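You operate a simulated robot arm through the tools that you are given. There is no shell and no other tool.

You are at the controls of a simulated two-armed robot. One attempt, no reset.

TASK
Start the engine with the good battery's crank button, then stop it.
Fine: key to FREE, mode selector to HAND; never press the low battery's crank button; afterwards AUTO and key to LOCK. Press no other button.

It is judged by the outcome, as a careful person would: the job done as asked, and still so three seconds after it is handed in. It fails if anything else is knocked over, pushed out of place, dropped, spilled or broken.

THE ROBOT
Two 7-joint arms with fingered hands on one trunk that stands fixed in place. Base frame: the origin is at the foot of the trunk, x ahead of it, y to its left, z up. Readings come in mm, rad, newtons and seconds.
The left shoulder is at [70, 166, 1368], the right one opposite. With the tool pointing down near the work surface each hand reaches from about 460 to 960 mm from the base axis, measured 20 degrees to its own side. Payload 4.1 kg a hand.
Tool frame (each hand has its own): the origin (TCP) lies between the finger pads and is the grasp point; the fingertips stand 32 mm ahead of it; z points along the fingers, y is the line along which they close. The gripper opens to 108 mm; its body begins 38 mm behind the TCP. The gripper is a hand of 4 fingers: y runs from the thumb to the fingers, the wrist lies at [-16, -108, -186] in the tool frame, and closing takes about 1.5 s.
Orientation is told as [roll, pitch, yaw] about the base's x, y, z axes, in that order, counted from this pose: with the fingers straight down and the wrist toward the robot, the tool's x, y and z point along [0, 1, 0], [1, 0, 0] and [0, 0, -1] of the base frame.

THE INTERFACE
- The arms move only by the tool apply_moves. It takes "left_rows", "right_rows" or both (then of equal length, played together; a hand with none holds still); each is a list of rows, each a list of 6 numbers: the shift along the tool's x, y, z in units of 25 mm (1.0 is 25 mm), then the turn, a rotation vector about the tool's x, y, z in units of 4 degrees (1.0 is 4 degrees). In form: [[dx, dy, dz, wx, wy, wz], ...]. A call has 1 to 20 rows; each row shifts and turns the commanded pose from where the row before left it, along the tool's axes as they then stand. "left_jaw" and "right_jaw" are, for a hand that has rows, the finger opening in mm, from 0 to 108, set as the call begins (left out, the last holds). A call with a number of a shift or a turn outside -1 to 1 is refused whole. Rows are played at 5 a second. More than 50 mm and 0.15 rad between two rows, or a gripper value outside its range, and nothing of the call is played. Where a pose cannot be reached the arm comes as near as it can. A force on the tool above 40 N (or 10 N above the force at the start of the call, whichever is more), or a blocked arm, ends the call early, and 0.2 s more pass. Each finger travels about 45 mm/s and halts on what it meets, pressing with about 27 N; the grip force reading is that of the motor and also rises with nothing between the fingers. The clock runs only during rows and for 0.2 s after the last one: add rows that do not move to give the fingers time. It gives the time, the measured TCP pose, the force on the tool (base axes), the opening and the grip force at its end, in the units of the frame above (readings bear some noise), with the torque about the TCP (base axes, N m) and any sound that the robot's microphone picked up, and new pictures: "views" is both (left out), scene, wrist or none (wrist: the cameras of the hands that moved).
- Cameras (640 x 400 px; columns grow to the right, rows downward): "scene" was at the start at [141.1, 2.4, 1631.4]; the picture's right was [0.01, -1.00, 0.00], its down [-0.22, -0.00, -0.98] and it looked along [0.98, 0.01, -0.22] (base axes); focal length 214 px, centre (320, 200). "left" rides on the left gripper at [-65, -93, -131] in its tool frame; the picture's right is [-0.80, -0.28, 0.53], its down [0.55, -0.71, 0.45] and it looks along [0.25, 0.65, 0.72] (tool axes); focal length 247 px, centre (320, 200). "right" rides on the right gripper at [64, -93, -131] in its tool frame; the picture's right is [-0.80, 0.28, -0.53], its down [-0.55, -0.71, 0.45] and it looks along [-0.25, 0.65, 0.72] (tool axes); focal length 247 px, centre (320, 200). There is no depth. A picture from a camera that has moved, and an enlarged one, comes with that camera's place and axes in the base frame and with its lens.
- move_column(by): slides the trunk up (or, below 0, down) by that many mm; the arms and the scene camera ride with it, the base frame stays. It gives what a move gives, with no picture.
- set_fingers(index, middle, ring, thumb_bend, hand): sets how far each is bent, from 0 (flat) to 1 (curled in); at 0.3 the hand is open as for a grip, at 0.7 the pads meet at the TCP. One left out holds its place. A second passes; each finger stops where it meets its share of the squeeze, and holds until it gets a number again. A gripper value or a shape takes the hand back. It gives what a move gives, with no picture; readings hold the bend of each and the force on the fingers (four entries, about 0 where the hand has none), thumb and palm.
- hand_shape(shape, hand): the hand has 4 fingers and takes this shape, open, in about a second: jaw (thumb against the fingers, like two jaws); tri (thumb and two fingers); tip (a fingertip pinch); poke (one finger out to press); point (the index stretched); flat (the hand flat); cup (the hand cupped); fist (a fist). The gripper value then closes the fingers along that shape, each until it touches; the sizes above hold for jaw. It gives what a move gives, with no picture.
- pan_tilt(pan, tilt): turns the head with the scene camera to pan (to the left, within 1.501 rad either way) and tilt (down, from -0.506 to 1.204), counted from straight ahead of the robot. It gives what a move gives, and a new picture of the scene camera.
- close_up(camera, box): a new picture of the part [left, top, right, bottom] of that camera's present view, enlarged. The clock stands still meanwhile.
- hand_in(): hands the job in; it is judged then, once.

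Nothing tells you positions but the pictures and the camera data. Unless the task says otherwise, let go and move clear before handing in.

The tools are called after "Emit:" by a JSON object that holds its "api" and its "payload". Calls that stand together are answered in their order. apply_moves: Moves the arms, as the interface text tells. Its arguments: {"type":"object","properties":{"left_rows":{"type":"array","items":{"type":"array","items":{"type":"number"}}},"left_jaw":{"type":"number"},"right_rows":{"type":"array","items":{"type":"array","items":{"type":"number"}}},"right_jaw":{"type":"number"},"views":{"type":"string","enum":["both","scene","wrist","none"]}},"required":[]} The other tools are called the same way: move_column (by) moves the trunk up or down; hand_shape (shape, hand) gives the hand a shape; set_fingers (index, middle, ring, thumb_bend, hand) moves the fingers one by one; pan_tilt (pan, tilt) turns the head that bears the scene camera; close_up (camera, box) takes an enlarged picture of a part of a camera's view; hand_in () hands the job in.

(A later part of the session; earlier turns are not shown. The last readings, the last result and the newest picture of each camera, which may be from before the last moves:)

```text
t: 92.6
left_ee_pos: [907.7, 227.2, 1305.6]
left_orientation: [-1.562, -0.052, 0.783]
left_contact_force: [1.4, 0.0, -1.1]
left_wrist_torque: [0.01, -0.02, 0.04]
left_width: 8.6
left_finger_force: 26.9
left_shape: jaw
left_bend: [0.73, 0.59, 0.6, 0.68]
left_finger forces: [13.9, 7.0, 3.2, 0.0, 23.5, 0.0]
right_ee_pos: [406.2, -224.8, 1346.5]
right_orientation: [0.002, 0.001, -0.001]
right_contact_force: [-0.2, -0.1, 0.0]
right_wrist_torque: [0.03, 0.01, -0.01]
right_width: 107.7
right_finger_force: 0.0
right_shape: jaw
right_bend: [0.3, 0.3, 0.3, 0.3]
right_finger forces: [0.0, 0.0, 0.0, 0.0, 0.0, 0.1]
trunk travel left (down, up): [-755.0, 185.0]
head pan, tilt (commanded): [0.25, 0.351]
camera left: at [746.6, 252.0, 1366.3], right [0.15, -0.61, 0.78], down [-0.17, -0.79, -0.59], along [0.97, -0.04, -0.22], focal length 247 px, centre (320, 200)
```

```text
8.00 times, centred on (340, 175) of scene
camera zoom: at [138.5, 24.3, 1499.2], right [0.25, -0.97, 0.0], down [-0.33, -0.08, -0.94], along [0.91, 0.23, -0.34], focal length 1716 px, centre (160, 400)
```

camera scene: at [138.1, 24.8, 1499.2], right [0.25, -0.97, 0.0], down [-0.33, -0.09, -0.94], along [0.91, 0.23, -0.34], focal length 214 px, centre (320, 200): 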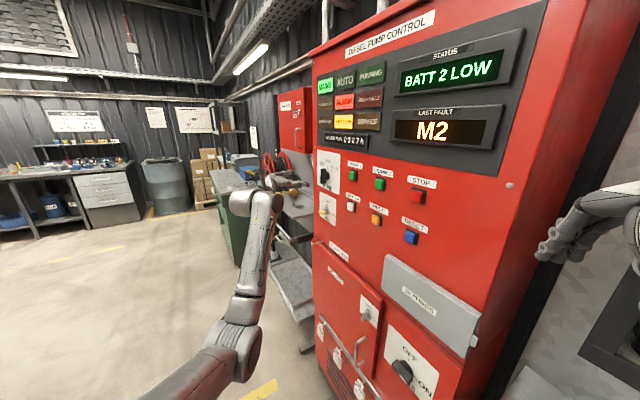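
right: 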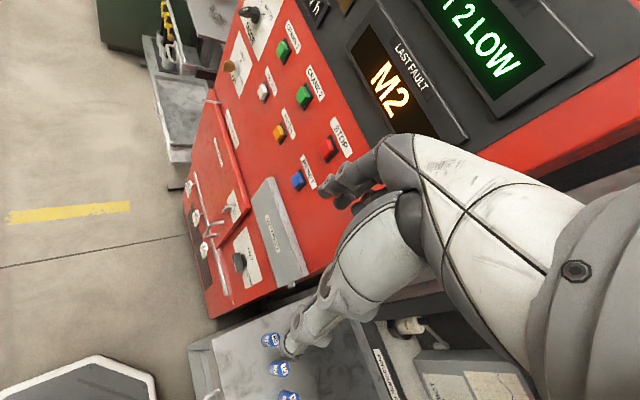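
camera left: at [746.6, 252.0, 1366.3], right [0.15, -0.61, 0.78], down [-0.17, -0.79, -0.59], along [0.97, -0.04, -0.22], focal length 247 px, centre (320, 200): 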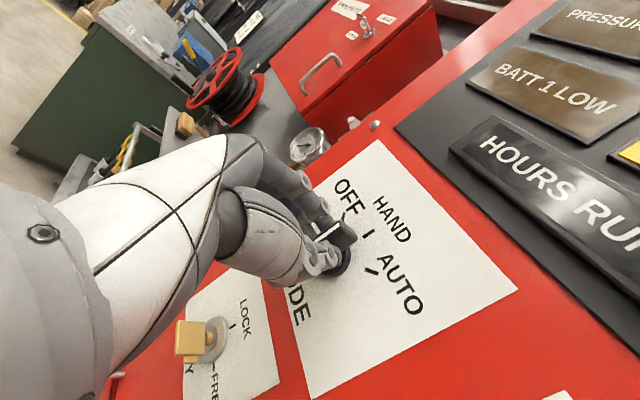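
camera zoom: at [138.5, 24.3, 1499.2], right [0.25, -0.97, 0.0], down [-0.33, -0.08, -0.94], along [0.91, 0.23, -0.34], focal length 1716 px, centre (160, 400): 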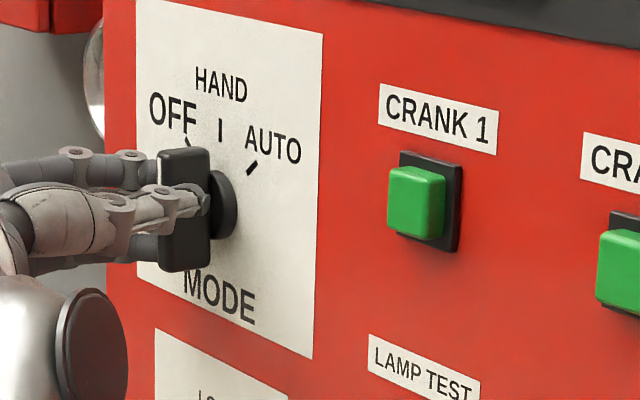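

The bar is gripped again. I'll rotate it clockwise 44° toward AUTO about its axis and check the AUTO lamp.

Emit:
{"api": "apply_moves", "payload": {"left_rows": [[0, -0.024, 0, 0, 0, 1], [0, -0.024, 0, 0, 0, 1], [0, -0.024, 0, 0, 0, 1], [0, -0.024, 0, 0, 0, 1], [0, -0.024, 0, 0, 0, 1], [0, -0.024, 0, 0, 0, 1], [0, -0.024, 0, 0, 0, 1], [0, -0.024, 0, 0, 0, 1], [0, -0.024, 0, 0, 0, 1], [0, -0.024, 0, 0, 0, 1], [0, -0.024, 0, 0, 0, 1], [0, 0, 0, 0, 0, 0]], "views": "both"}}

Emit:
{"api": "close_up", "payload": {"camera": "scene", "box": [300, 150, 380, 200]}}

Emit:
{"api": "close_up", "payload": {"camera": "left", "box": [240, 150, 400, 300]}}

Emit:
{"api": "close_up", "payload": {"camera": "scene", "box": [300, 10, 540, 160]}}

```text
t: 95.2
left_ee_pos: [907.0, 228.4, 1301.9]
left_orientation: [-1.555, -0.821, 0.775]
left_contact_force: [2.7, 0.2, -14.4]
left_wrist_torque: [0.17, 0.3, -0.03]
left_width: 7.7
left_finger_force: 26.7
left_shape: jaw
left_bend: [0.73, 0.61, 0.64, 0.67]
left_finger forces: [13.4, 5.2, 3.3, 0.1, 30.0, 0.0]
right_ee_pos: [407.8, -224.5, 1345.6]
right_orientation: [0.003, 0.003, 0.0]
right_contact_force: [0.6, -0.4, -0.5]
right_wrist_torque: [-0.06, 0.01, 0.01]
right_width: 107.4
right_finger_force: 0.1
right_shape: jaw
right_bend: [0.3, 0.3, 0.3, 0.3]
right_finger forces: [0.0, 0.0, 0.0, 0.0, 0.0, 0.1]
trunk travel left (down, up): [-755.0, 185.0]
head pan, tilt (commanded): [0.25, 0.351]
camera scene: at [141.9, 25.0, 1498.8], right [0.25, -0.97, 0.0], down [-0.34, -0.09, -0.94], along [0.91, 0.23, -0.35], focal length 214 px, centre (320, 200)
camera left: at [734.9, 241.8, 1279.9], right [-0.17, -0.93, 0.33], down [0.25, -0.37, -0.9], along [0.95, -0.07, 0.3], focal length 247 px, centre (320, 200)
```

scene: 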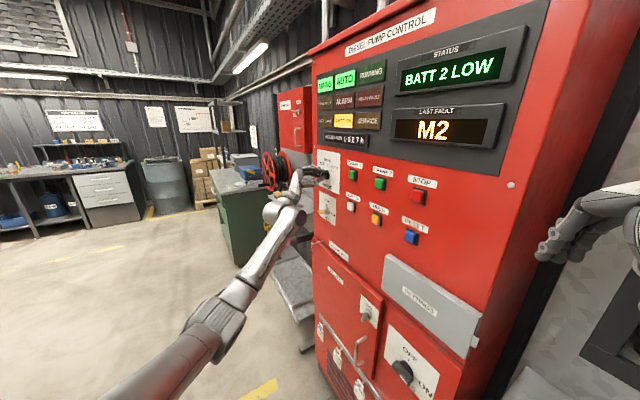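
left: 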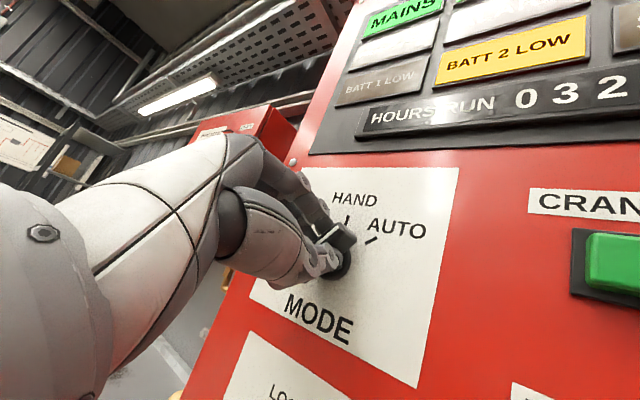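

```text
8.00 times, centred on (340, 175) of scene
camera zoom: at [141.9, 25.0, 1498.8], right [0.25, -0.97, 0.0], down [-0.34, -0.09, -0.94], along [0.91, 0.23, -0.35], focal length 1716 px, centre (160, 400)
```

zoom: 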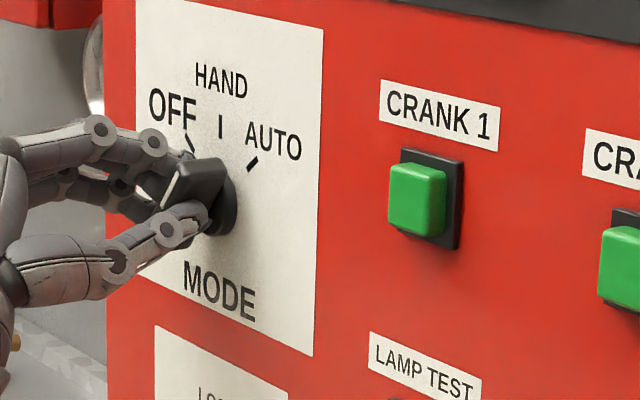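

```text
2.67 times, centred on (320, 225) of left
camera zoom: at [734.9, 241.8, 1279.9], right [-0.17, -0.93, 0.33], down [0.25, -0.37, -0.9], along [0.95, -0.07, 0.3], focal length 659 px, centre (320, 133)
```

zoom: 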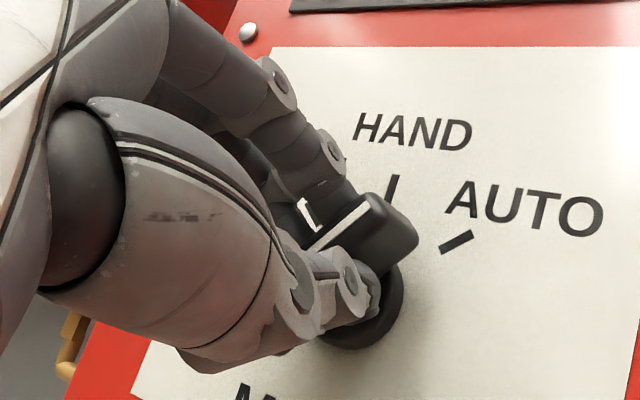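

```text
2.67 times, centred on (420, 85) of scene
camera zoom: at [141.9, 25.0, 1498.8], right [0.25, -0.97, 0.0], down [-0.34, -0.09, -0.94], along [0.91, 0.23, -0.35], focal length 572 px, centre (53, 507)
```

zoom: 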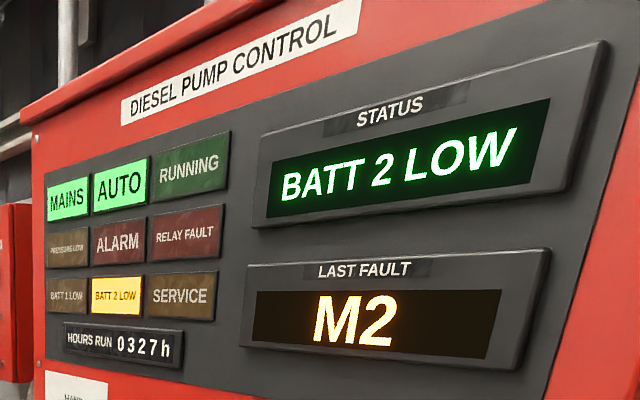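

AUTO is lit and ALARM cleared. The bar looks a few degrees short of the AUTO tick, so I'll add about 6° before releasing.

Emit:
{"api": "apply_moves", "payload": {"left_rows": [[0.03, -0.05, 0, 0, 0, 1], [0, -0.012, 0, 0, 0, 0.5], [0, 0, 0, 0, 0, 0]], "views": "wrist"}}

Emit:
{"api": "close_up", "payload": {"camera": "left", "box": [240, 150, 400, 300]}}

Emit:
{"api": "close_up", "payload": {"camera": "scene", "box": [300, 150, 380, 200]}}

```text
t: 96.0
left_ee_pos: [906.3, 227.8, 1300.8]
left_orientation: [-1.552, -0.924, 0.771]
left_contact_force: [6.2, 3.2, -10.2]
left_wrist_torque: [0.17, 0.16, 0.13]
left_width: 8.1
left_finger_force: 27.5
left_shape: jaw
left_bend: [0.73, 0.61, 0.64, 0.67]
left_finger forces: [14.6, 6.5, 4.4, 0.1, 27.0, 0.0]
right_ee_pos: [407.4, -225.0, 1346.9]
right_orientation: [0.0, 0.004, 0.0]
right_contact_force: [0.2, -0.2, -0.4]
right_wrist_torque: [0.02, -0.01, -0.01]
right_width: 107.7
right_finger_force: 0.1
right_shape: jaw
right_bend: [0.3, 0.3, 0.3, 0.3]
right_finger forces: [0.0, 0.1, 0.0, 0.1, 0.0, 0.0]
trunk travel left (down, up): [-755.0, 185.0]
head pan, tilt (commanded): [0.25, 0.351]
camera left: at [736.6, 243.7, 1267.1], right [-0.19, -0.95, 0.25], down [0.32, -0.3, -0.9], along [0.93, -0.09, 0.36], focal length 247 px, centre (320, 200)
```

left: 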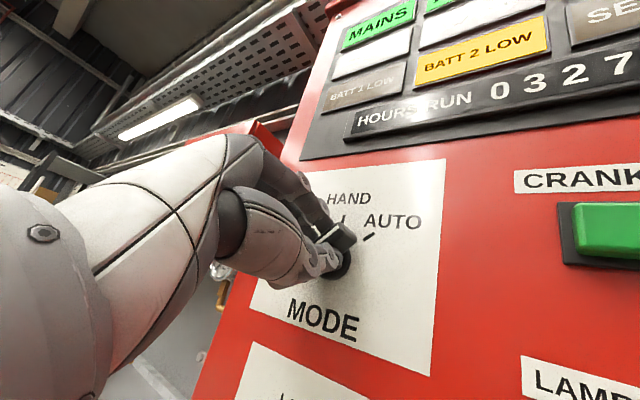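

```text
2.67 times, centred on (320, 225) of left
camera zoom: at [736.6, 243.7, 1267.1], right [-0.19, -0.95, 0.25], down [0.32, -0.3, -0.9], along [0.93, -0.09, 0.36], focal length 659 px, centre (320, 133)
```

zoom: 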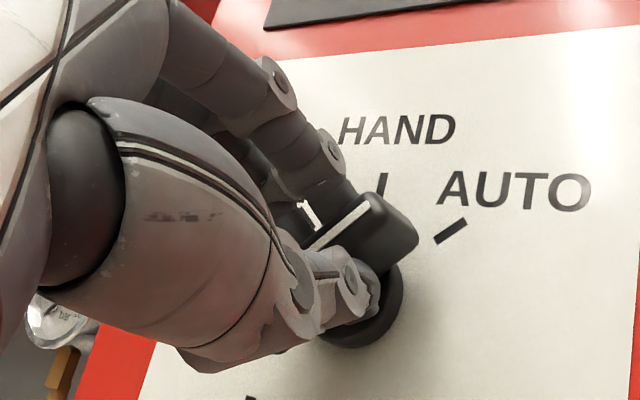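

```text
8.00 times, centred on (340, 175) of scene
camera zoom: at [142.1, 25.7, 1498.8], right [0.25, -0.97, 0.0], down [-0.34, -0.09, -0.94], along [0.91, 0.23, -0.35], focal length 1716 px, centre (160, 400)
```

zoom: 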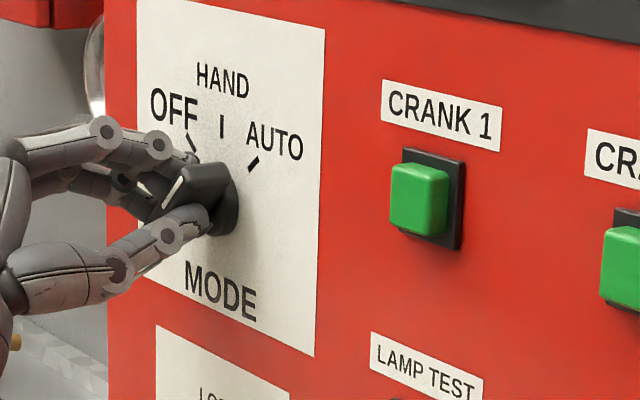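

The bar now looks as it did originally at AUTO. I'll open the hand and retreat straight out, then verify.

Emit:
{"api": "apply_moves", "payload": {"left_rows": [[0, 0, 0, 0, 0, 0], [0, 0, 0, 0, 0, 0], [0, 0, 0, 0, 0, 0], [0, 0, 0, 0, 0, 0], [0, 0, 0, 0, 0, 0], [0, 0, 0, 0, 0, 0], [0, 0, 0, 0, 0, 0], [0, 0, 0, 0, 0, 0]], "left_jaw": 108, "views": "none"}}

Emit:
{"api": "apply_moves", "payload": {"left_rows": [[0, 0, -1, 0, 0, 0], [0, 0, -1, 0, 0, 0], [0, 0, -1, 0, 0, 0], [0, 0, -1, 0, 0, 0], [0, 0, 0, 0, 0, 0]], "views": "wrist"}}

Emit:
{"api": "close_up", "payload": {"camera": "scene", "box": [290, 145, 386, 205]}}

Emit:
{"api": "close_up", "payload": {"camera": "left", "box": [260, 170, 460, 330]}}

Emit:
{"api": "close_up", "payload": {"camera": "scene", "box": [300, 10, 540, 160]}}

```text
t: 97.8
left_ee_pos: [903.7, 224.8, 1304.4]
left_orientation: [-1.555, -0.924, 0.774]
left_contact_force: [0.2, -0.3, -0.2]
left_wrist_torque: [-0.01, -0.02, 0.01]
left_width: 107.6
left_finger_force: 0.1
left_shape: jaw
left_bend: [0.3, 0.3, 0.3, 0.3]
left_finger forces: [0.0, 0.0, 0.0, 0.0, 0.0, 0.0]
right_ee_pos: [404.5, -225.6, 1347.3]
right_orientation: [0.0, 0.002, -0.001]
right_contact_force: [0.0, -0.2, 0.0]
right_wrist_torque: [0.01, -0.02, 0.02]
right_width: 107.6
right_finger_force: 0.0
right_shape: jaw
right_bend: [0.3, 0.3, 0.3, 0.3]
right_finger forces: [0.0, 0.0, 0.0, 0.0, 0.0, 0.1]
trunk travel left (down, up): [-755.0, 185.0]
head pan, tilt (commanded): [0.25, 0.351]
```

```text
t: 99.0
left_ee_pos: [834.0, 296.0, 1306.7]
left_orientation: [-1.554, -0.927, 0.771]
left_contact_force: [-0.4, 0.4, -0.8]
left_wrist_torque: [0.03, -0.02, 0.02]
left_width: 107.4
left_finger_force: 0.0
left_shape: jaw
left_bend: [0.3, 0.3, 0.3, 0.3]
left_finger forces: [0.0, 0.1, 0.1, 0.1, 0.0, 0.0]
right_ee_pos: [405.4, -226.3, 1346.2]
right_orientation: [0.002, 0.002, 0.0]
right_contact_force: [-0.1, -0.4, 0.4]
right_wrist_torque: [-0.02, 0.04, -0.01]
right_width: 107.7
right_finger_force: 0.1
right_shape: jaw
right_bend: [0.3, 0.3, 0.3, 0.3]
right_finger forces: [0.0, 0.0, 0.0, 0.0, 0.1, 0.1]
trunk travel left (down, up): [-755.0, 185.0]
head pan, tilt (commanded): [0.25, 0.351]
camera left: at [663.4, 313.0, 1271.0], right [-0.19, -0.95, 0.25], down [0.32, -0.3, -0.9], along [0.93, -0.09, 0.36], focal length 247 px, centre (320, 200)
```

left: 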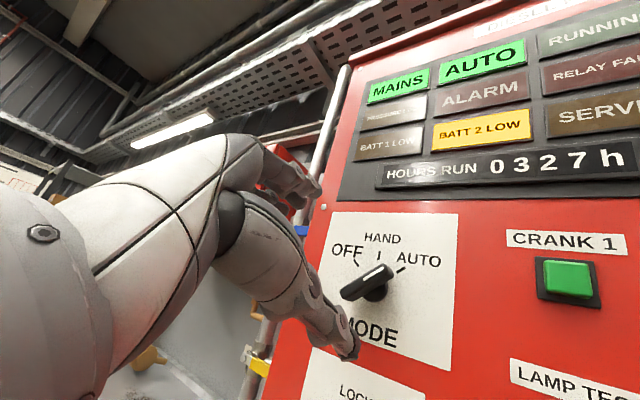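

```text
6.67 times, centred on (338, 175) of scene
camera zoom: at [138.6, 23.7, 1499.2], right [0.25, -0.97, 0.0], down [-0.33, -0.08, -0.94], along [0.91, 0.23, -0.34], focal length 1430 px, centre (200, 367)
```

zoom: 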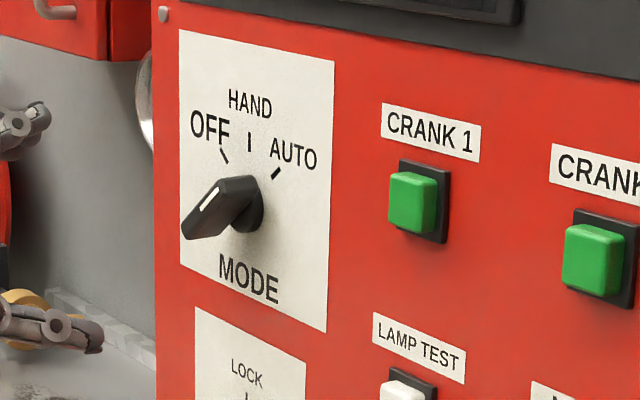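

```text
2.50 times, centred on (360, 250) of left
camera zoom: at [663.4, 313.0, 1271.0], right [-0.19, -0.95, 0.25], down [0.32, -0.3, -0.9], along [0.93, -0.09, 0.36], focal length 617 px, centre (220, 75)
```

zoom: 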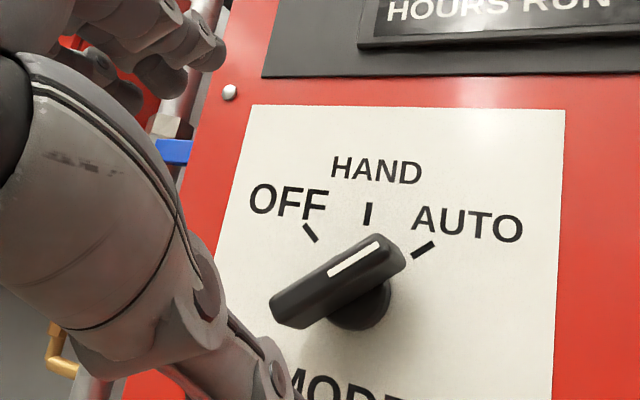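

```text
2.67 times, centred on (420, 85) of scene
camera zoom: at [138.6, 23.7, 1499.2], right [0.25, -0.97, 0.0], down [-0.33, -0.08, -0.94], along [0.91, 0.23, -0.34], focal length 572 px, centre (53, 507)
```

zoom: 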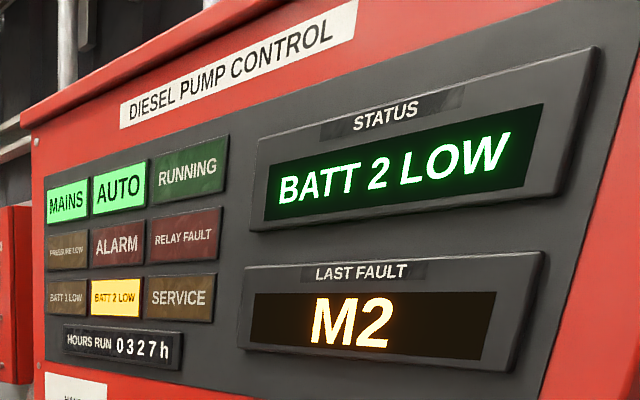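

MODE is back at AUTO with the bar exactly as it started. Now the key: for a vertical pinch the reach was tight, so I'll lower the trunk 80 mm and approach with a 15° inward tilt, which keeps the pads flush with the horizontal bow.

Emit:
{"api": "move_column", "payload": {"by": -80}}

Emit:
{"api": "apply_moves", "payload": {"left_rows": [[0, 0, 0, 0, 0, 1], [0, 0, 0, 0, 0, 1], [0, 0, 0, 0, 0, 1], [0, 0, 0, 0, 0, 1], [0, 0, 0, 0, 0, 1], [0, 0, 0, 0, 0, 1], [0, 0, 0, 0, 0, 1], [0, 0, 0, 0, 0, 1], [0, 0, 0, 0, 0, 1], [0, 0, 0, 0, 0, 0.22], [0, 0, 0, 0, 0.95, 0], [0, 0, 0, 0, 0.95, 0], [0, 0, 0, 0, 0.95, 0], [0, 0, 0, 0, 0.9, 0]], "views": "both"}}

```text
t: 100.2
left_ee_pos: [833.2, 296.5, 1225.7]
left_orientation: [-1.556, -0.923, 0.774]
left_contact_force: [0.1, 0.1, -0.4]
left_wrist_torque: [-0.06, -0.01, 0.0]
left_width: 107.5
left_finger_force: 0.1
left_shape: jaw
left_bend: [0.3, 0.3, 0.3, 0.3]
left_finger forces: [0.0, 0.0, 0.1, 0.0, 0.0, 0.0]
right_ee_pos: [404.3, -225.1, 1266.1]
right_orientation: [0.003, 0.0, 0.0]
right_contact_force: [0.1, -0.1, 0.1]
right_wrist_torque: [-0.02, -0.03, -0.01]
right_width: 107.7
right_finger_force: 0.0
right_shape: jaw
right_bend: [0.3, 0.3, 0.3, 0.3]
right_finger forces: [0.1, 0.0, 0.0, 0.1, 0.1, 0.0]
trunk travel left (down, up): [-675.0, 265.0]
head pan, tilt (commanded): [0.25, 0.351]
```

```text
t: 103.2
left_ee_pos: [833.8, 295.1, 1226.5]
left_orientation: [0.136, -1.56, -0.66]
left_contact_force: [0.7, -0.3, 0.3]
left_wrist_torque: [0.0, 0.04, -0.01]
left_width: 107.5
left_finger_force: 0.0
left_shape: jaw
left_bend: [0.3, 0.3, 0.3, 0.3]
left_finger forces: [0.1, 0.0, 0.0, 0.0, 0.1, 0.0]
right_ee_pos: [405.0, -225.0, 1267.1]
right_orientation: [0.001, 0.0, 0.0]
right_contact_force: [1.0, -0.4, 0.1]
right_wrist_torque: [0.0, 0.01, -0.05]
right_width: 107.5
right_finger_force: 0.0
right_shape: jaw
right_bend: [0.3, 0.3, 0.3, 0.3]
right_finger forces: [0.0, 0.0, 0.0, 0.0, 0.1, 0.1]
trunk travel left (down, up): [-675.0, 265.0]
head pan, tilt (commanded): [0.25, 0.351]
camera scene: at [138.0, 24.1, 1419.3], right [0.25, -0.97, 0.0], down [-0.33, -0.08, -0.94], along [0.91, 0.23, -0.34], focal length 214 px, centre (320, 200)
camera left: at [685.6, 305.9, 1134.5], right [0.06, -0.96, -0.29], down [0.66, 0.26, -0.71], along [0.75, -0.15, 0.64], focal length 247 px, centre (320, 200)
```

scene: 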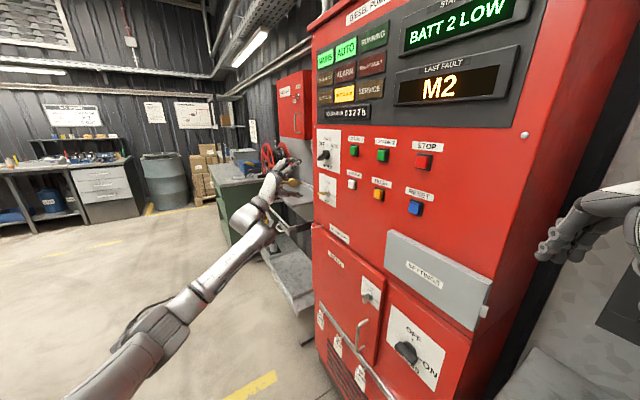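
left: 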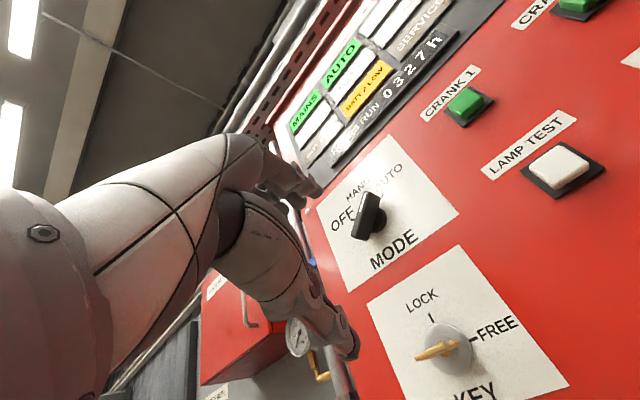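

The hand is upright with the tilt applied. I'll move down to the pre-grasp point in front of the key.

Emit:
{"api": "apply_moves", "payload": {"left_rows": [[-0.31, -0.77, 0.1, 0, 0, 0], [-0.31, -0.77, 0.1, 0, 0, 0], [-0.31, -0.77, 0.2, 0, 0, 0], [-0.3, -0.75, 0.34, 0, 0, 0], [0, 0, 0, 0, 0, 0]], "views": "wrist"}}

Emit:
{"api": "close_up", "payload": {"camera": "left", "box": [260, 170, 460, 330]}}

Emit:
{"api": "pan_tilt", "payload": {"pan": 0.25, "tilt": 0.45}}

Emit:
{"api": "close_up", "payload": {"camera": "scene", "box": [280, 140, 376, 200]}}

```text
t: 104.3
left_ee_pos: [832.6, 259.9, 1147.0]
left_orientation: [0.108, -1.562, -0.634]
left_contact_force: [-0.2, -0.1, 0.0]
left_wrist_torque: [0.0, -0.02, -0.04]
left_width: 107.8
left_finger_force: 0.0
left_shape: jaw
left_bend: [0.3, 0.3, 0.3, 0.3]
left_finger forces: [0.0, 0.0, 0.0, 0.1, 0.0, 0.1]
right_ee_pos: [404.5, -225.0, 1267.3]
right_orientation: [0.001, 0.0, 0.002]
right_contact_force: [0.0, -0.6, 1.1]
right_wrist_torque: [0.01, -0.01, 0.01]
right_width: 107.5
right_finger_force: 0.1
right_shape: jaw
right_bend: [0.3, 0.3, 0.3, 0.3]
right_finger forces: [0.0, 0.0, 0.1, 0.0, 0.0, 0.0]
trunk travel left (down, up): [-675.0, 265.0]
head pan, tilt (commanded): [0.25, 0.351]
camera left: at [684.7, 270.2, 1055.3], right [0.06, -0.96, -0.29], down [0.66, 0.25, -0.71], along [0.75, -0.15, 0.64], focal length 247 px, centre (320, 200)
```

left: 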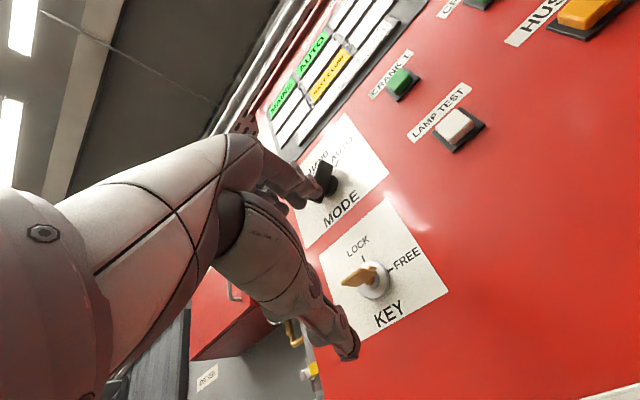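

```text
2.50 times, centred on (360, 250) of left
camera zoom: at [684.7, 270.2, 1055.3], right [0.06, -0.96, -0.29], down [0.66, 0.25, -0.71], along [0.75, -0.15, 0.64], focal length 617 px, centre (220, 75)
```

zoom: 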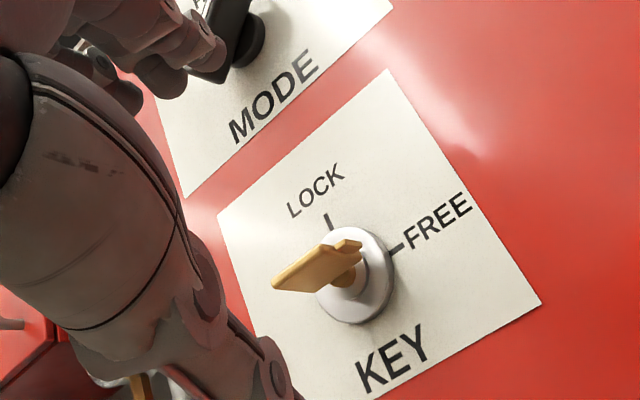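

```text
t: 105.0
left_ee_pos: [832.9, 260.8, 1147.0]
left_orientation: [0.095, -1.562, -0.62]
left_contact_force: [-0.2, -0.4, -0.1]
left_wrist_torque: [0.02, 0.01, 0.03]
left_width: 107.5
left_finger_force: 0.0
left_shape: jaw
left_bend: [0.3, 0.3, 0.3, 0.3]
left_finger forces: [0.0, 0.0, 0.0, 0.0, 0.0, 0.1]
right_ee_pos: [404.2, -225.0, 1266.1]
right_orientation: [0.001, 0.003, 0.001]
right_contact_force: [-0.3, 0.5, -0.2]
right_wrist_torque: [0.01, -0.01, 0.0]
right_width: 107.8
right_finger_force: 0.0
right_shape: jaw
right_bend: [0.3, 0.3, 0.3, 0.3]
right_finger forces: [0.0, 0.0, 0.0, 0.0, 0.0, 0.1]
trunk travel left (down, up): [-675.0, 265.0]
head pan, tilt (commanded): [0.25, 0.45]
camera scene: at [136.9, 24.1, 1410.0], right [0.25, -0.97, 0.0], down [-0.42, -0.11, -0.9], along [0.87, 0.22, -0.44], focal length 214 px, centre (320, 200)
```

scene: 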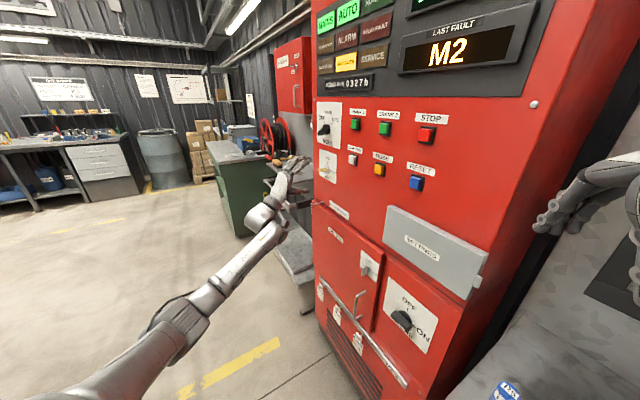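

```text
6.67 times, centred on (328, 170) of scene
camera zoom: at [136.9, 24.1, 1410.0], right [0.25, -0.97, 0.0], down [-0.42, -0.11, -0.9], along [0.87, 0.22, -0.44], focal length 1430 px, centre (267, 400)
```

zoom: 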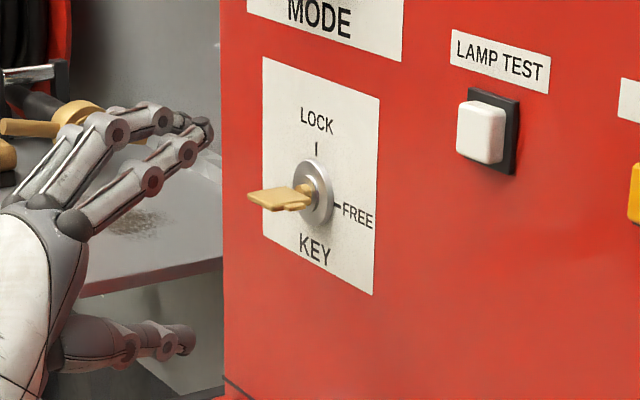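

The key bow sits right between the thumb and fingers as planned (measured ~100 mm ahead). I'll raise 3 mm and advance 82 mm, then close part-way.

Emit:
{"api": "apply_moves", "payload": {"left_rows": [[0, 0.12, 0.8, 0, 0, 0], [0, 0, 0.8, 0, 0, 0], [0, 0, 0.8, 0, 0, 0], [0, 0, 0.8, 0, 0, 0], [0, 0, 0, 0, 0, 0]], "views": "none"}}

Emit:
{"api": "apply_moves", "payload": {"left_rows": [[0, 0, 0, 0, 0, 0], [0, 0, 0, 0, 0, 0], [0, 0, 0, 0, 0, 0], [0, 0, 0, 0, 0, 0], [0, 0, 0, 0, 0, 0]], "left_jaw": 50, "views": "wrist"}}

Emit:
{"api": "close_up", "payload": {"camera": "left", "box": [240, 170, 400, 300]}}

Emit:
{"api": "close_up", "payload": {"camera": "scene", "box": [290, 145, 370, 195]}}

```text
t: 106.2
left_ee_pos: [901.9, 218.6, 1149.0]
left_orientation: [0.084, -1.561, -0.606]
left_contact_force: [0.3, 0.4, 0.0]
left_wrist_torque: [0.0, 0.01, 0.01]
left_width: 107.3
left_finger_force: 0.0
left_shape: jaw
left_bend: [0.3, 0.3, 0.3, 0.3]
left_finger forces: [0.0, 0.0, 0.0, 0.1, 0.0, 0.0]
right_ee_pos: [404.0, -225.5, 1267.1]
right_orientation: [0.002, 0.0, 0.0]
right_contact_force: [0.0, 0.6, 0.1]
right_wrist_torque: [0.02, 0.01, -0.02]
right_width: 107.4
right_finger_force: 0.1
right_shape: jaw
right_bend: [0.3, 0.3, 0.3, 0.3]
right_finger forces: [0.0, 0.0, 0.0, 0.0, 0.0, 0.0]
trunk travel left (down, up): [-675.0, 265.0]
head pan, tilt (commanded): [0.25, 0.45]
```

```text
t: 107.4
left_ee_pos: [902.8, 217.3, 1148.6]
left_orientation: [0.089, -1.562, -0.61]
left_contact_force: [0.2, 0.4, 0.1]
left_wrist_torque: [-0.02, 0.02, 0.02]
left_width: 50.3
left_finger_force: 0.1
left_shape: jaw
left_bend: [0.74, 0.46, 0.44, 0.72]
left_finger forces: [0.0, 0.0, 0.1, 0.0, 0.0, 0.0]
right_ee_pos: [404.6, -226.4, 1267.4]
right_orientation: [0.001, 0.003, 0.0]
right_contact_force: [-0.6, -0.3, 0.3]
right_wrist_torque: [0.02, -0.04, -0.03]
right_width: 107.7
right_finger_force: 0.1
right_shape: jaw
right_bend: [0.3, 0.3, 0.3, 0.3]
right_finger forces: [0.0, 0.1, 0.0, 0.1, 0.0, 0.0]
trunk travel left (down, up): [-675.0, 265.0]
head pan, tilt (commanded): [0.25, 0.45]
camera left: at [755.0, 228.2, 1057.3], right [0.06, -0.96, -0.29], down [0.66, 0.26, -0.71], along [0.75, -0.15, 0.64], focal length 247 px, centre (320, 200)
```

left: 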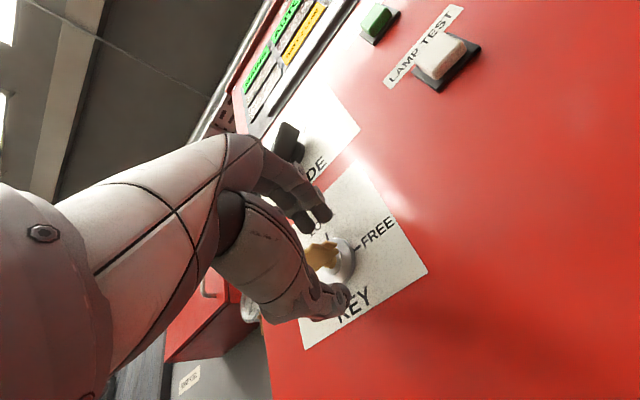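

```text
3.08 times, centred on (320, 235) of left
camera zoom: at [755.0, 228.2, 1057.3], right [0.06, -0.96, -0.29], down [0.66, 0.26, -0.71], along [0.75, -0.15, 0.64], focal length 760 px, centre (320, 92)
```

zoom: 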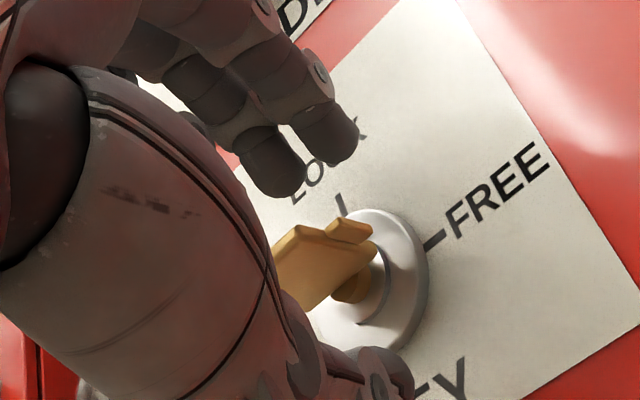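

```text
8.00 times, centred on (330, 170) of scene
camera zoom: at [136.9, 24.1, 1410.0], right [0.25, -0.97, 0.0], down [-0.42, -0.11, -0.9], along [0.87, 0.22, -0.44], focal length 1716 px, centre (240, 440)
```

zoom: 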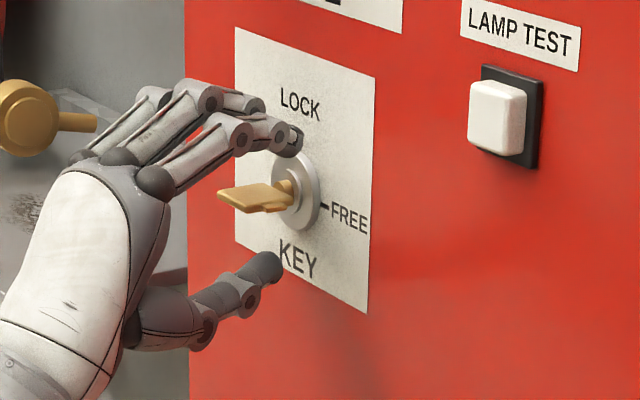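

The bow lies between fingers (above) and thumb (below), and the pose is within reach. Closing.

Emit:
{"api": "apply_moves", "payload": {"left_rows": [[0, 0, 0, 0, 0, 0], [0, 0, 0, 0, 0, 0], [0, 0, 0, 0, 0, 0], [0, 0, 0, 0, 0, 0], [0, 0, 0, 0, 0, 0], [0, 0, 0, 0, 0, 0], [0, 0, 0, 0, 0, 0]], "left_jaw": 0, "views": "wrist"}}

Emit:
{"api": "close_up", "payload": {"camera": "left", "box": [240, 170, 400, 300]}}

Emit:
{"api": "close_up", "payload": {"camera": "scene", "box": [290, 145, 370, 195]}}

```text
t: 109.0
left_ee_pos: [903.4, 219.1, 1149.2]
left_orientation: [0.059, -1.562, -0.585]
left_contact_force: [7.8, 2.8, 6.4]
left_wrist_torque: [0.0, -0.16, 0.16]
left_width: 0.2
left_finger_force: 27.0
left_shape: jaw
left_bend: [0.7, 0.68, 0.7, 0.72]
left_finger forces: [0.1, 14.1, 1.6, 0.0, 0.0, 0.1]
right_ee_pos: [405.3, -225.1, 1267.2]
right_orientation: [0.001, 0.002, 0.002]
right_contact_force: [-0.1, 0.4, -0.2]
right_wrist_torque: [0.02, -0.01, 0.0]
right_width: 107.7
right_finger_force: 0.1
right_shape: jaw
right_bend: [0.3, 0.3, 0.3, 0.3]
right_finger forces: [0.0, 0.0, 0.1, 0.0, 0.0, 0.0]
trunk travel left (down, up): [-675.0, 265.0]
head pan, tilt (commanded): [0.25, 0.45]
camera left: at [755.4, 228.8, 1057.4], right [0.06, -0.96, -0.29], down [0.66, 0.25, -0.71], along [0.75, -0.15, 0.64], focal length 247 px, centre (320, 200)
```

left: 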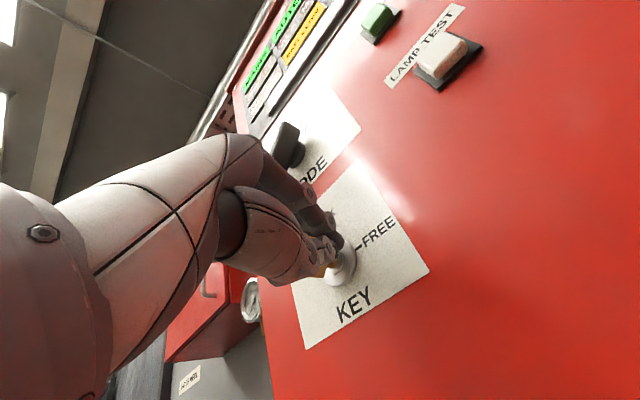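

```text
3.08 times, centred on (320, 235) of left
camera zoom: at [755.4, 228.8, 1057.4], right [0.06, -0.96, -0.29], down [0.66, 0.25, -0.71], along [0.75, -0.15, 0.64], focal length 760 px, centre (320, 92)
```

zoom: 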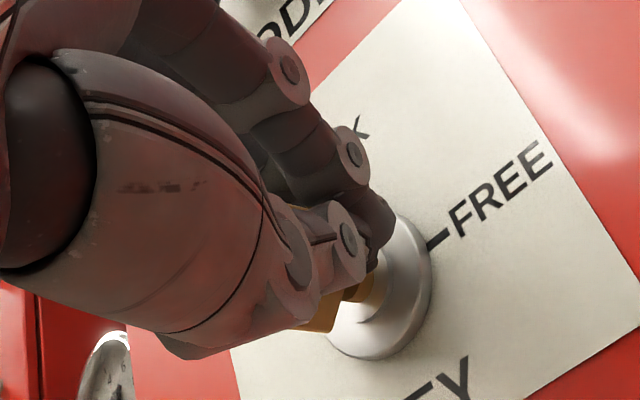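

```text
8.00 times, centred on (330, 170) of scene
camera zoom: at [137.4, 24.5, 1410.0], right [0.25, -0.97, 0.0], down [-0.42, -0.11, -0.9], along [0.87, 0.22, -0.44], focal length 1716 px, centre (240, 440)
```

zoom: 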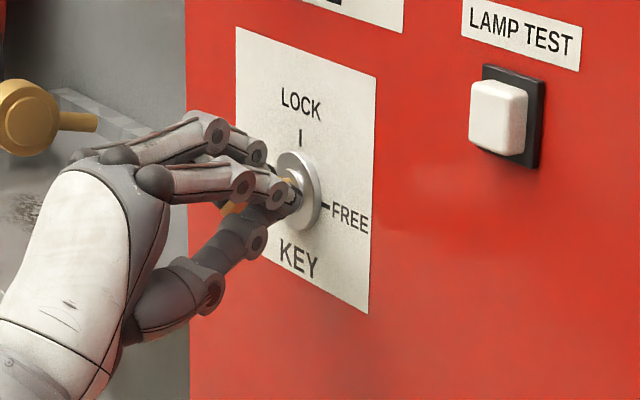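

The middle finger presses the bow but the thumb shows no force, so the pinch may have missed on the thumb side. Zooming in to understand.

Emit:
{"api": "close_up", "payload": {"camera": "left", "box": [290, 210, 370, 270]}}

Emit:
{"api": "close_up", "payload": {"camera": "scene", "box": [310, 155, 342, 180]}}

```text
6.67 times, centred on (330, 240) of left
camera zoom: at [755.4, 228.8, 1057.4], right [0.06, -0.96, -0.29], down [0.66, 0.25, -0.71], along [0.75, -0.15, 0.64], focal length 1646 px, centre (253, -67)
```

zoom: 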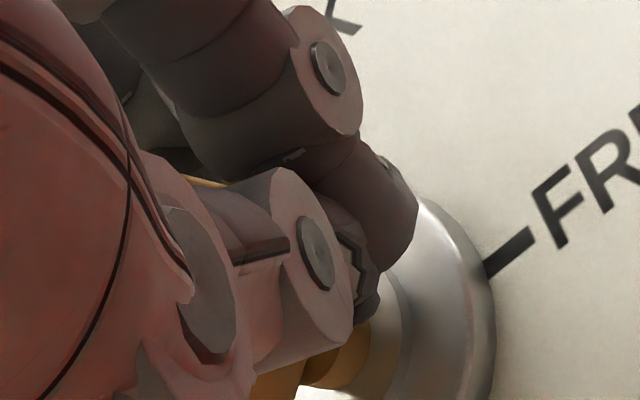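

```text
16.00 times, centred on (326, 168) of scene
camera zoom: at [137.4, 24.5, 1410.0], right [0.25, -0.97, 0.0], down [-0.42, -0.11, -0.9], along [0.87, 0.22, -0.44], focal length 3432 px, centre (224, 720)
```

zoom: 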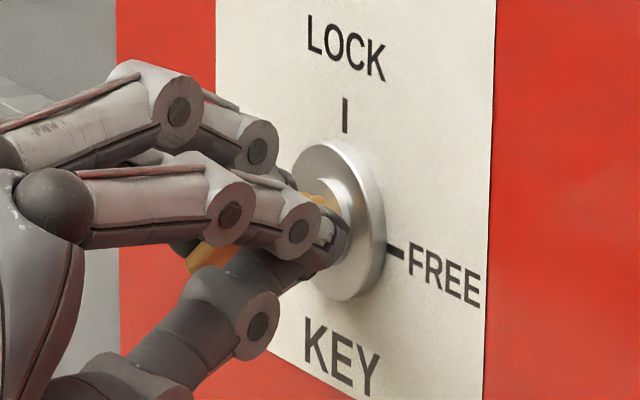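

The closing fingers appear to have turned the bow part of the way toward LOCK, leaving the hand skewed to it. I'll open, back off and check the key's actual angle.

Emit:
{"api": "apply_moves", "payload": {"left_rows": [[0, 0, 0, 0, 0, 0], [0, 0, 0, 0, 0, 0], [0, 0, 0, 0, 0, 0], [0, 0, 0, 0, 0, 0], [0, 0, 0, 0, 0, 0], [0, 0, 0, 0, 0, 0], [0, 0, 0, 0, 0, 0]], "left_jaw": 108, "views": "none"}}

Emit:
{"api": "apply_moves", "payload": {"left_rows": [[0, 0, -0.8, 0, 0, 0], [0, 0, -0.8, 0, 0, 0], [0, 0, -0.8, 0, 0, 0], [0, 0, -0.8, 0, 0, 0]], "views": "wrist"}}

Emit:
{"api": "close_up", "payload": {"camera": "left", "box": [290, 210, 450, 320]}}

Emit:
{"api": "close_up", "payload": {"camera": "scene", "box": [300, 145, 364, 185]}}

```text
t: 110.6
left_ee_pos: [902.4, 218.9, 1148.0]
left_orientation: [0.092, -1.562, -0.618]
left_contact_force: [-0.1, 1.0, 0.6]
left_wrist_torque: [0.02, 0.01, -0.02]
left_width: 107.8
left_finger_force: 0.1
left_shape: jaw
left_bend: [0.3, 0.3, 0.3, 0.3]
left_finger forces: [0.0, 0.0, 0.1, 0.0, 0.1, 0.0]
right_ee_pos: [405.5, -225.9, 1266.3]
right_orientation: [0.001, 0.002, 0.0]
right_contact_force: [-0.3, -0.5, 0.0]
right_wrist_torque: [-0.03, -0.01, -0.01]
right_width: 107.5
right_finger_force: 0.1
right_shape: jaw
right_bend: [0.3, 0.3, 0.3, 0.3]
right_finger forces: [0.0, 0.0, 0.1, 0.1, 0.1, 0.0]
trunk travel left (down, up): [-675.0, 265.0]
head pan, tilt (commanded): [0.25, 0.45]
```

```text
t: 111.6
left_ee_pos: [832.6, 262.0, 1151.9]
left_orientation: [0.021, -1.561, -0.548]
left_contact_force: [-0.5, -0.1, -0.4]
left_wrist_torque: [-0.01, 0.01, 0.0]
left_width: 107.7
left_finger_force: 0.2
left_shape: jaw
left_bend: [0.3, 0.3, 0.3, 0.3]
left_finger forces: [0.1, 0.0, 0.1, 0.1, 0.0, 0.0]
right_ee_pos: [403.6, -224.3, 1267.1]
right_orientation: [0.002, 0.0, -0.001]
right_contact_force: [-0.6, 0.0, 0.0]
right_wrist_torque: [-0.03, -0.02, -0.02]
right_width: 107.7
right_finger_force: 0.0
right_shape: jaw
right_bend: [0.3, 0.3, 0.3, 0.3]
right_finger forces: [0.0, 0.0, 0.0, 0.0, 0.0, 0.0]
trunk travel left (down, up): [-675.0, 265.0]
head pan, tilt (commanded): [0.25, 0.45]
camera left: at [685.1, 272.4, 1059.5], right [0.06, -0.96, -0.29], down [0.66, 0.25, -0.71], along [0.75, -0.15, 0.64], focal length 247 px, centre (320, 200)
```

left: 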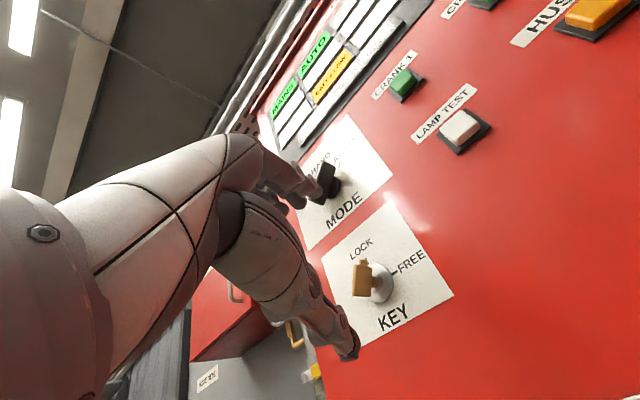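

```text
3.64 times, centred on (370, 265) of left
camera zoom: at [685.1, 272.4, 1059.5], right [0.06, -0.96, -0.29], down [0.66, 0.25, -0.71], along [0.75, -0.15, 0.64], focal length 898 px, centre (138, -36)
```

zoom: 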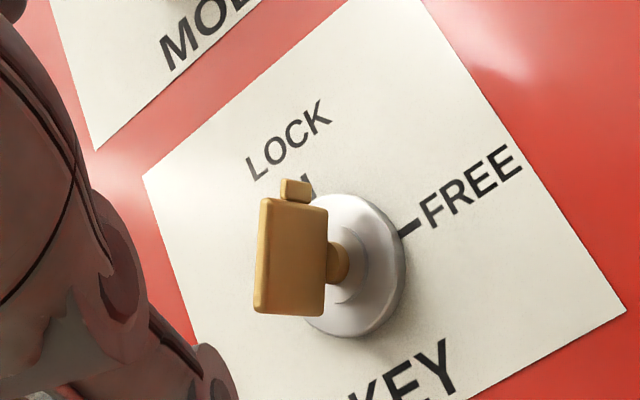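

```text
10.00 times, centred on (332, 165) of scene
camera zoom: at [136.2, 24.8, 1410.1], right [0.25, -0.97, 0.0], down [-0.42, -0.11, -0.9], along [0.87, 0.22, -0.44], focal length 2145 px, centre (200, 550)
```

zoom: 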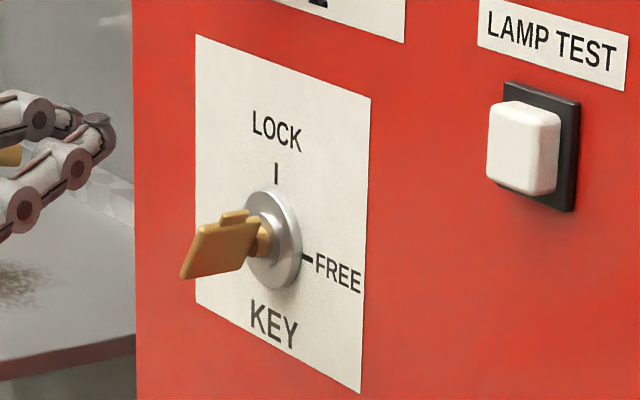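

The key has turned back about two-thirds, its nub now roughly 30° right of LOCK. I'll remove the tilt, set the hand to match the bow's present angle, and move to a fresh pre-grasp.

Emit:
{"api": "apply_moves", "payload": {"left_rows": [[0, 0, 0, 0, -0.95, 0], [0, 0, 0, 0, -0.95, 0], [0, 0, 0, 0, -0.95, 0], [0, 0, 0, 0, -0.9, 0], [0, 0, 0, 0, 0, -1], [0, 0, 0, 0, 0, -1], [0, 0, 0, 0, 0, -1], [0, 0, 0, 0, 0, -1], [0, 0, 0, 0, 0, -1], [0, 0, 0, 0, 0, -1], [0, 0, 0, 0, 0, -1], [0, 0, 0, 0, 0, -1], [0, 0, 0, 0, 0, -1], [0, 0, 0, 0, 0, -1]], "views": "none"}}

Emit:
{"api": "apply_moves", "payload": {"left_rows": [[0, 0, 0, 0, 0, -1], [0, 0, 0, 0, 0, -1], [0, 0, 0, 0, 0, -1], [0, 0, 0, 0, 0, -1], [0, 0, 0, 0, 0, -1], [0.19, 0.56, 0.11, 0, 0, 0], [0.18, 0.56, 0.11, 0, 0, 0], [0, 0, 0, 0, 0, 0]], "views": "both"}}

Emit:
{"api": "close_up", "payload": {"camera": "left", "box": [270, 180, 450, 330]}}

Emit:
{"api": "close_up", "payload": {"camera": "scene", "box": [290, 145, 370, 195]}}

```text
t: 114.6
left_ee_pos: [833.4, 262.4, 1151.6]
left_orientation: [-1.557, -0.868, 0.772]
left_contact_force: [-0.5, 0.2, -0.7]
left_wrist_torque: [0.0, -0.01, 0.02]
left_width: 107.6
left_finger_force: 0.0
left_shape: jaw
left_bend: [0.3, 0.3, 0.3, 0.3]
left_finger forces: [0.0, 0.1, 0.1, 0.1, 0.0, 0.0]
right_ee_pos: [404.5, -226.0, 1265.7]
right_orientation: [0.002, 0.001, -0.002]
right_contact_force: [0.1, -0.5, 0.1]
right_wrist_torque: [-0.05, -0.03, 0.0]
right_width: 107.6
right_finger_force: 0.1
right_shape: jaw
right_bend: [0.3, 0.3, 0.3, 0.3]
right_finger forces: [0.0, 0.0, 0.1, 0.0, 0.0, 0.0]
trunk travel left (down, up): [-675.0, 265.0]
head pan, tilt (commanded): [0.25, 0.45]
```

```text
t: 116.4
left_ee_pos: [858.1, 278.1, 1157.4]
left_orientation: [-1.559, -0.521, 0.78]
left_contact_force: [-0.4, -0.2, -1.0]
left_wrist_torque: [0.03, 0.0, -0.01]
left_width: 107.4
left_finger_force: 0.1
left_shape: jaw
left_bend: [0.3, 0.3, 0.3, 0.3]
left_finger forces: [0.0, 0.0, 0.0, 0.0, 0.0, 0.1]
right_ee_pos: [404.0, -225.4, 1266.0]
right_orientation: [0.002, 0.0, 0.001]
right_contact_force: [0.8, -0.2, 0.2]
right_wrist_torque: [0.02, 0.01, 0.0]
right_width: 107.7
right_finger_force: 0.1
right_shape: jaw
right_bend: [0.3, 0.3, 0.3, 0.3]
right_finger forces: [0.0, 0.0, 0.1, 0.0, 0.0, 0.0]
trunk travel left (down, up): [-675.0, 265.0]
head pan, tilt (commanded): [0.25, 0.45]
camera scene: at [136.7, 23.8, 1410.0], right [0.25, -0.97, 0.0], down [-0.42, -0.11, -0.9], along [0.87, 0.22, -0.44], focal length 214 px, centre (320, 200)
camera left: at [684.9, 290.8, 1167.6], right [-0.08, -0.83, 0.55], down [0.07, -0.55, -0.83], along [0.99, -0.02, 0.1], focal length 247 px, centre (320, 200)
```

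scene: 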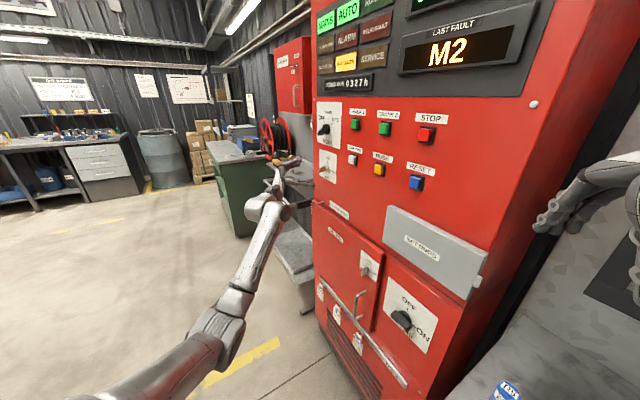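
left: 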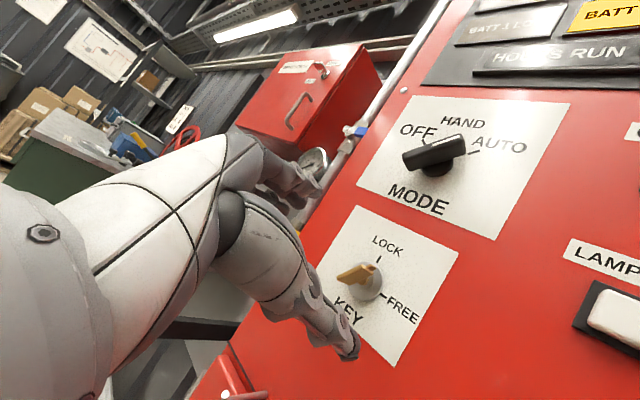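

```text
2.67 times, centred on (360, 255) of left
camera zoom: at [684.9, 290.8, 1167.6], right [-0.08, -0.83, 0.55], down [0.07, -0.55, -0.83], along [0.99, -0.02, 0.1], focal length 659 px, centre (213, 53)
```

zoom: 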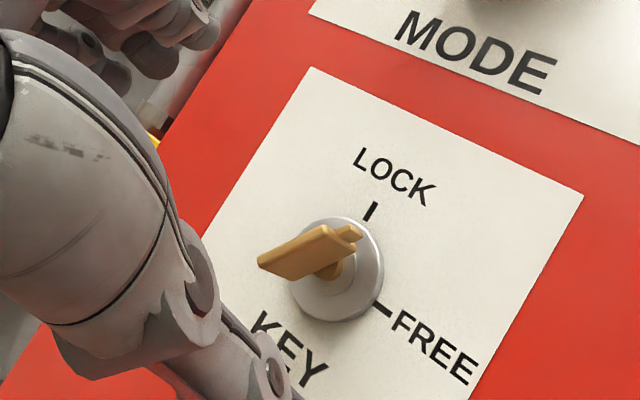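

```text
8.00 times, centred on (330, 170) of scene
camera zoom: at [136.7, 23.8, 1410.0], right [0.25, -0.97, 0.0], down [-0.42, -0.11, -0.9], along [0.87, 0.22, -0.44], focal length 1716 px, centre (240, 440)
```

zoom: 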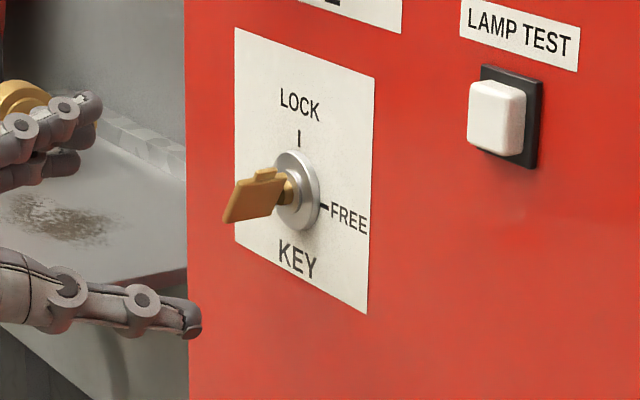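

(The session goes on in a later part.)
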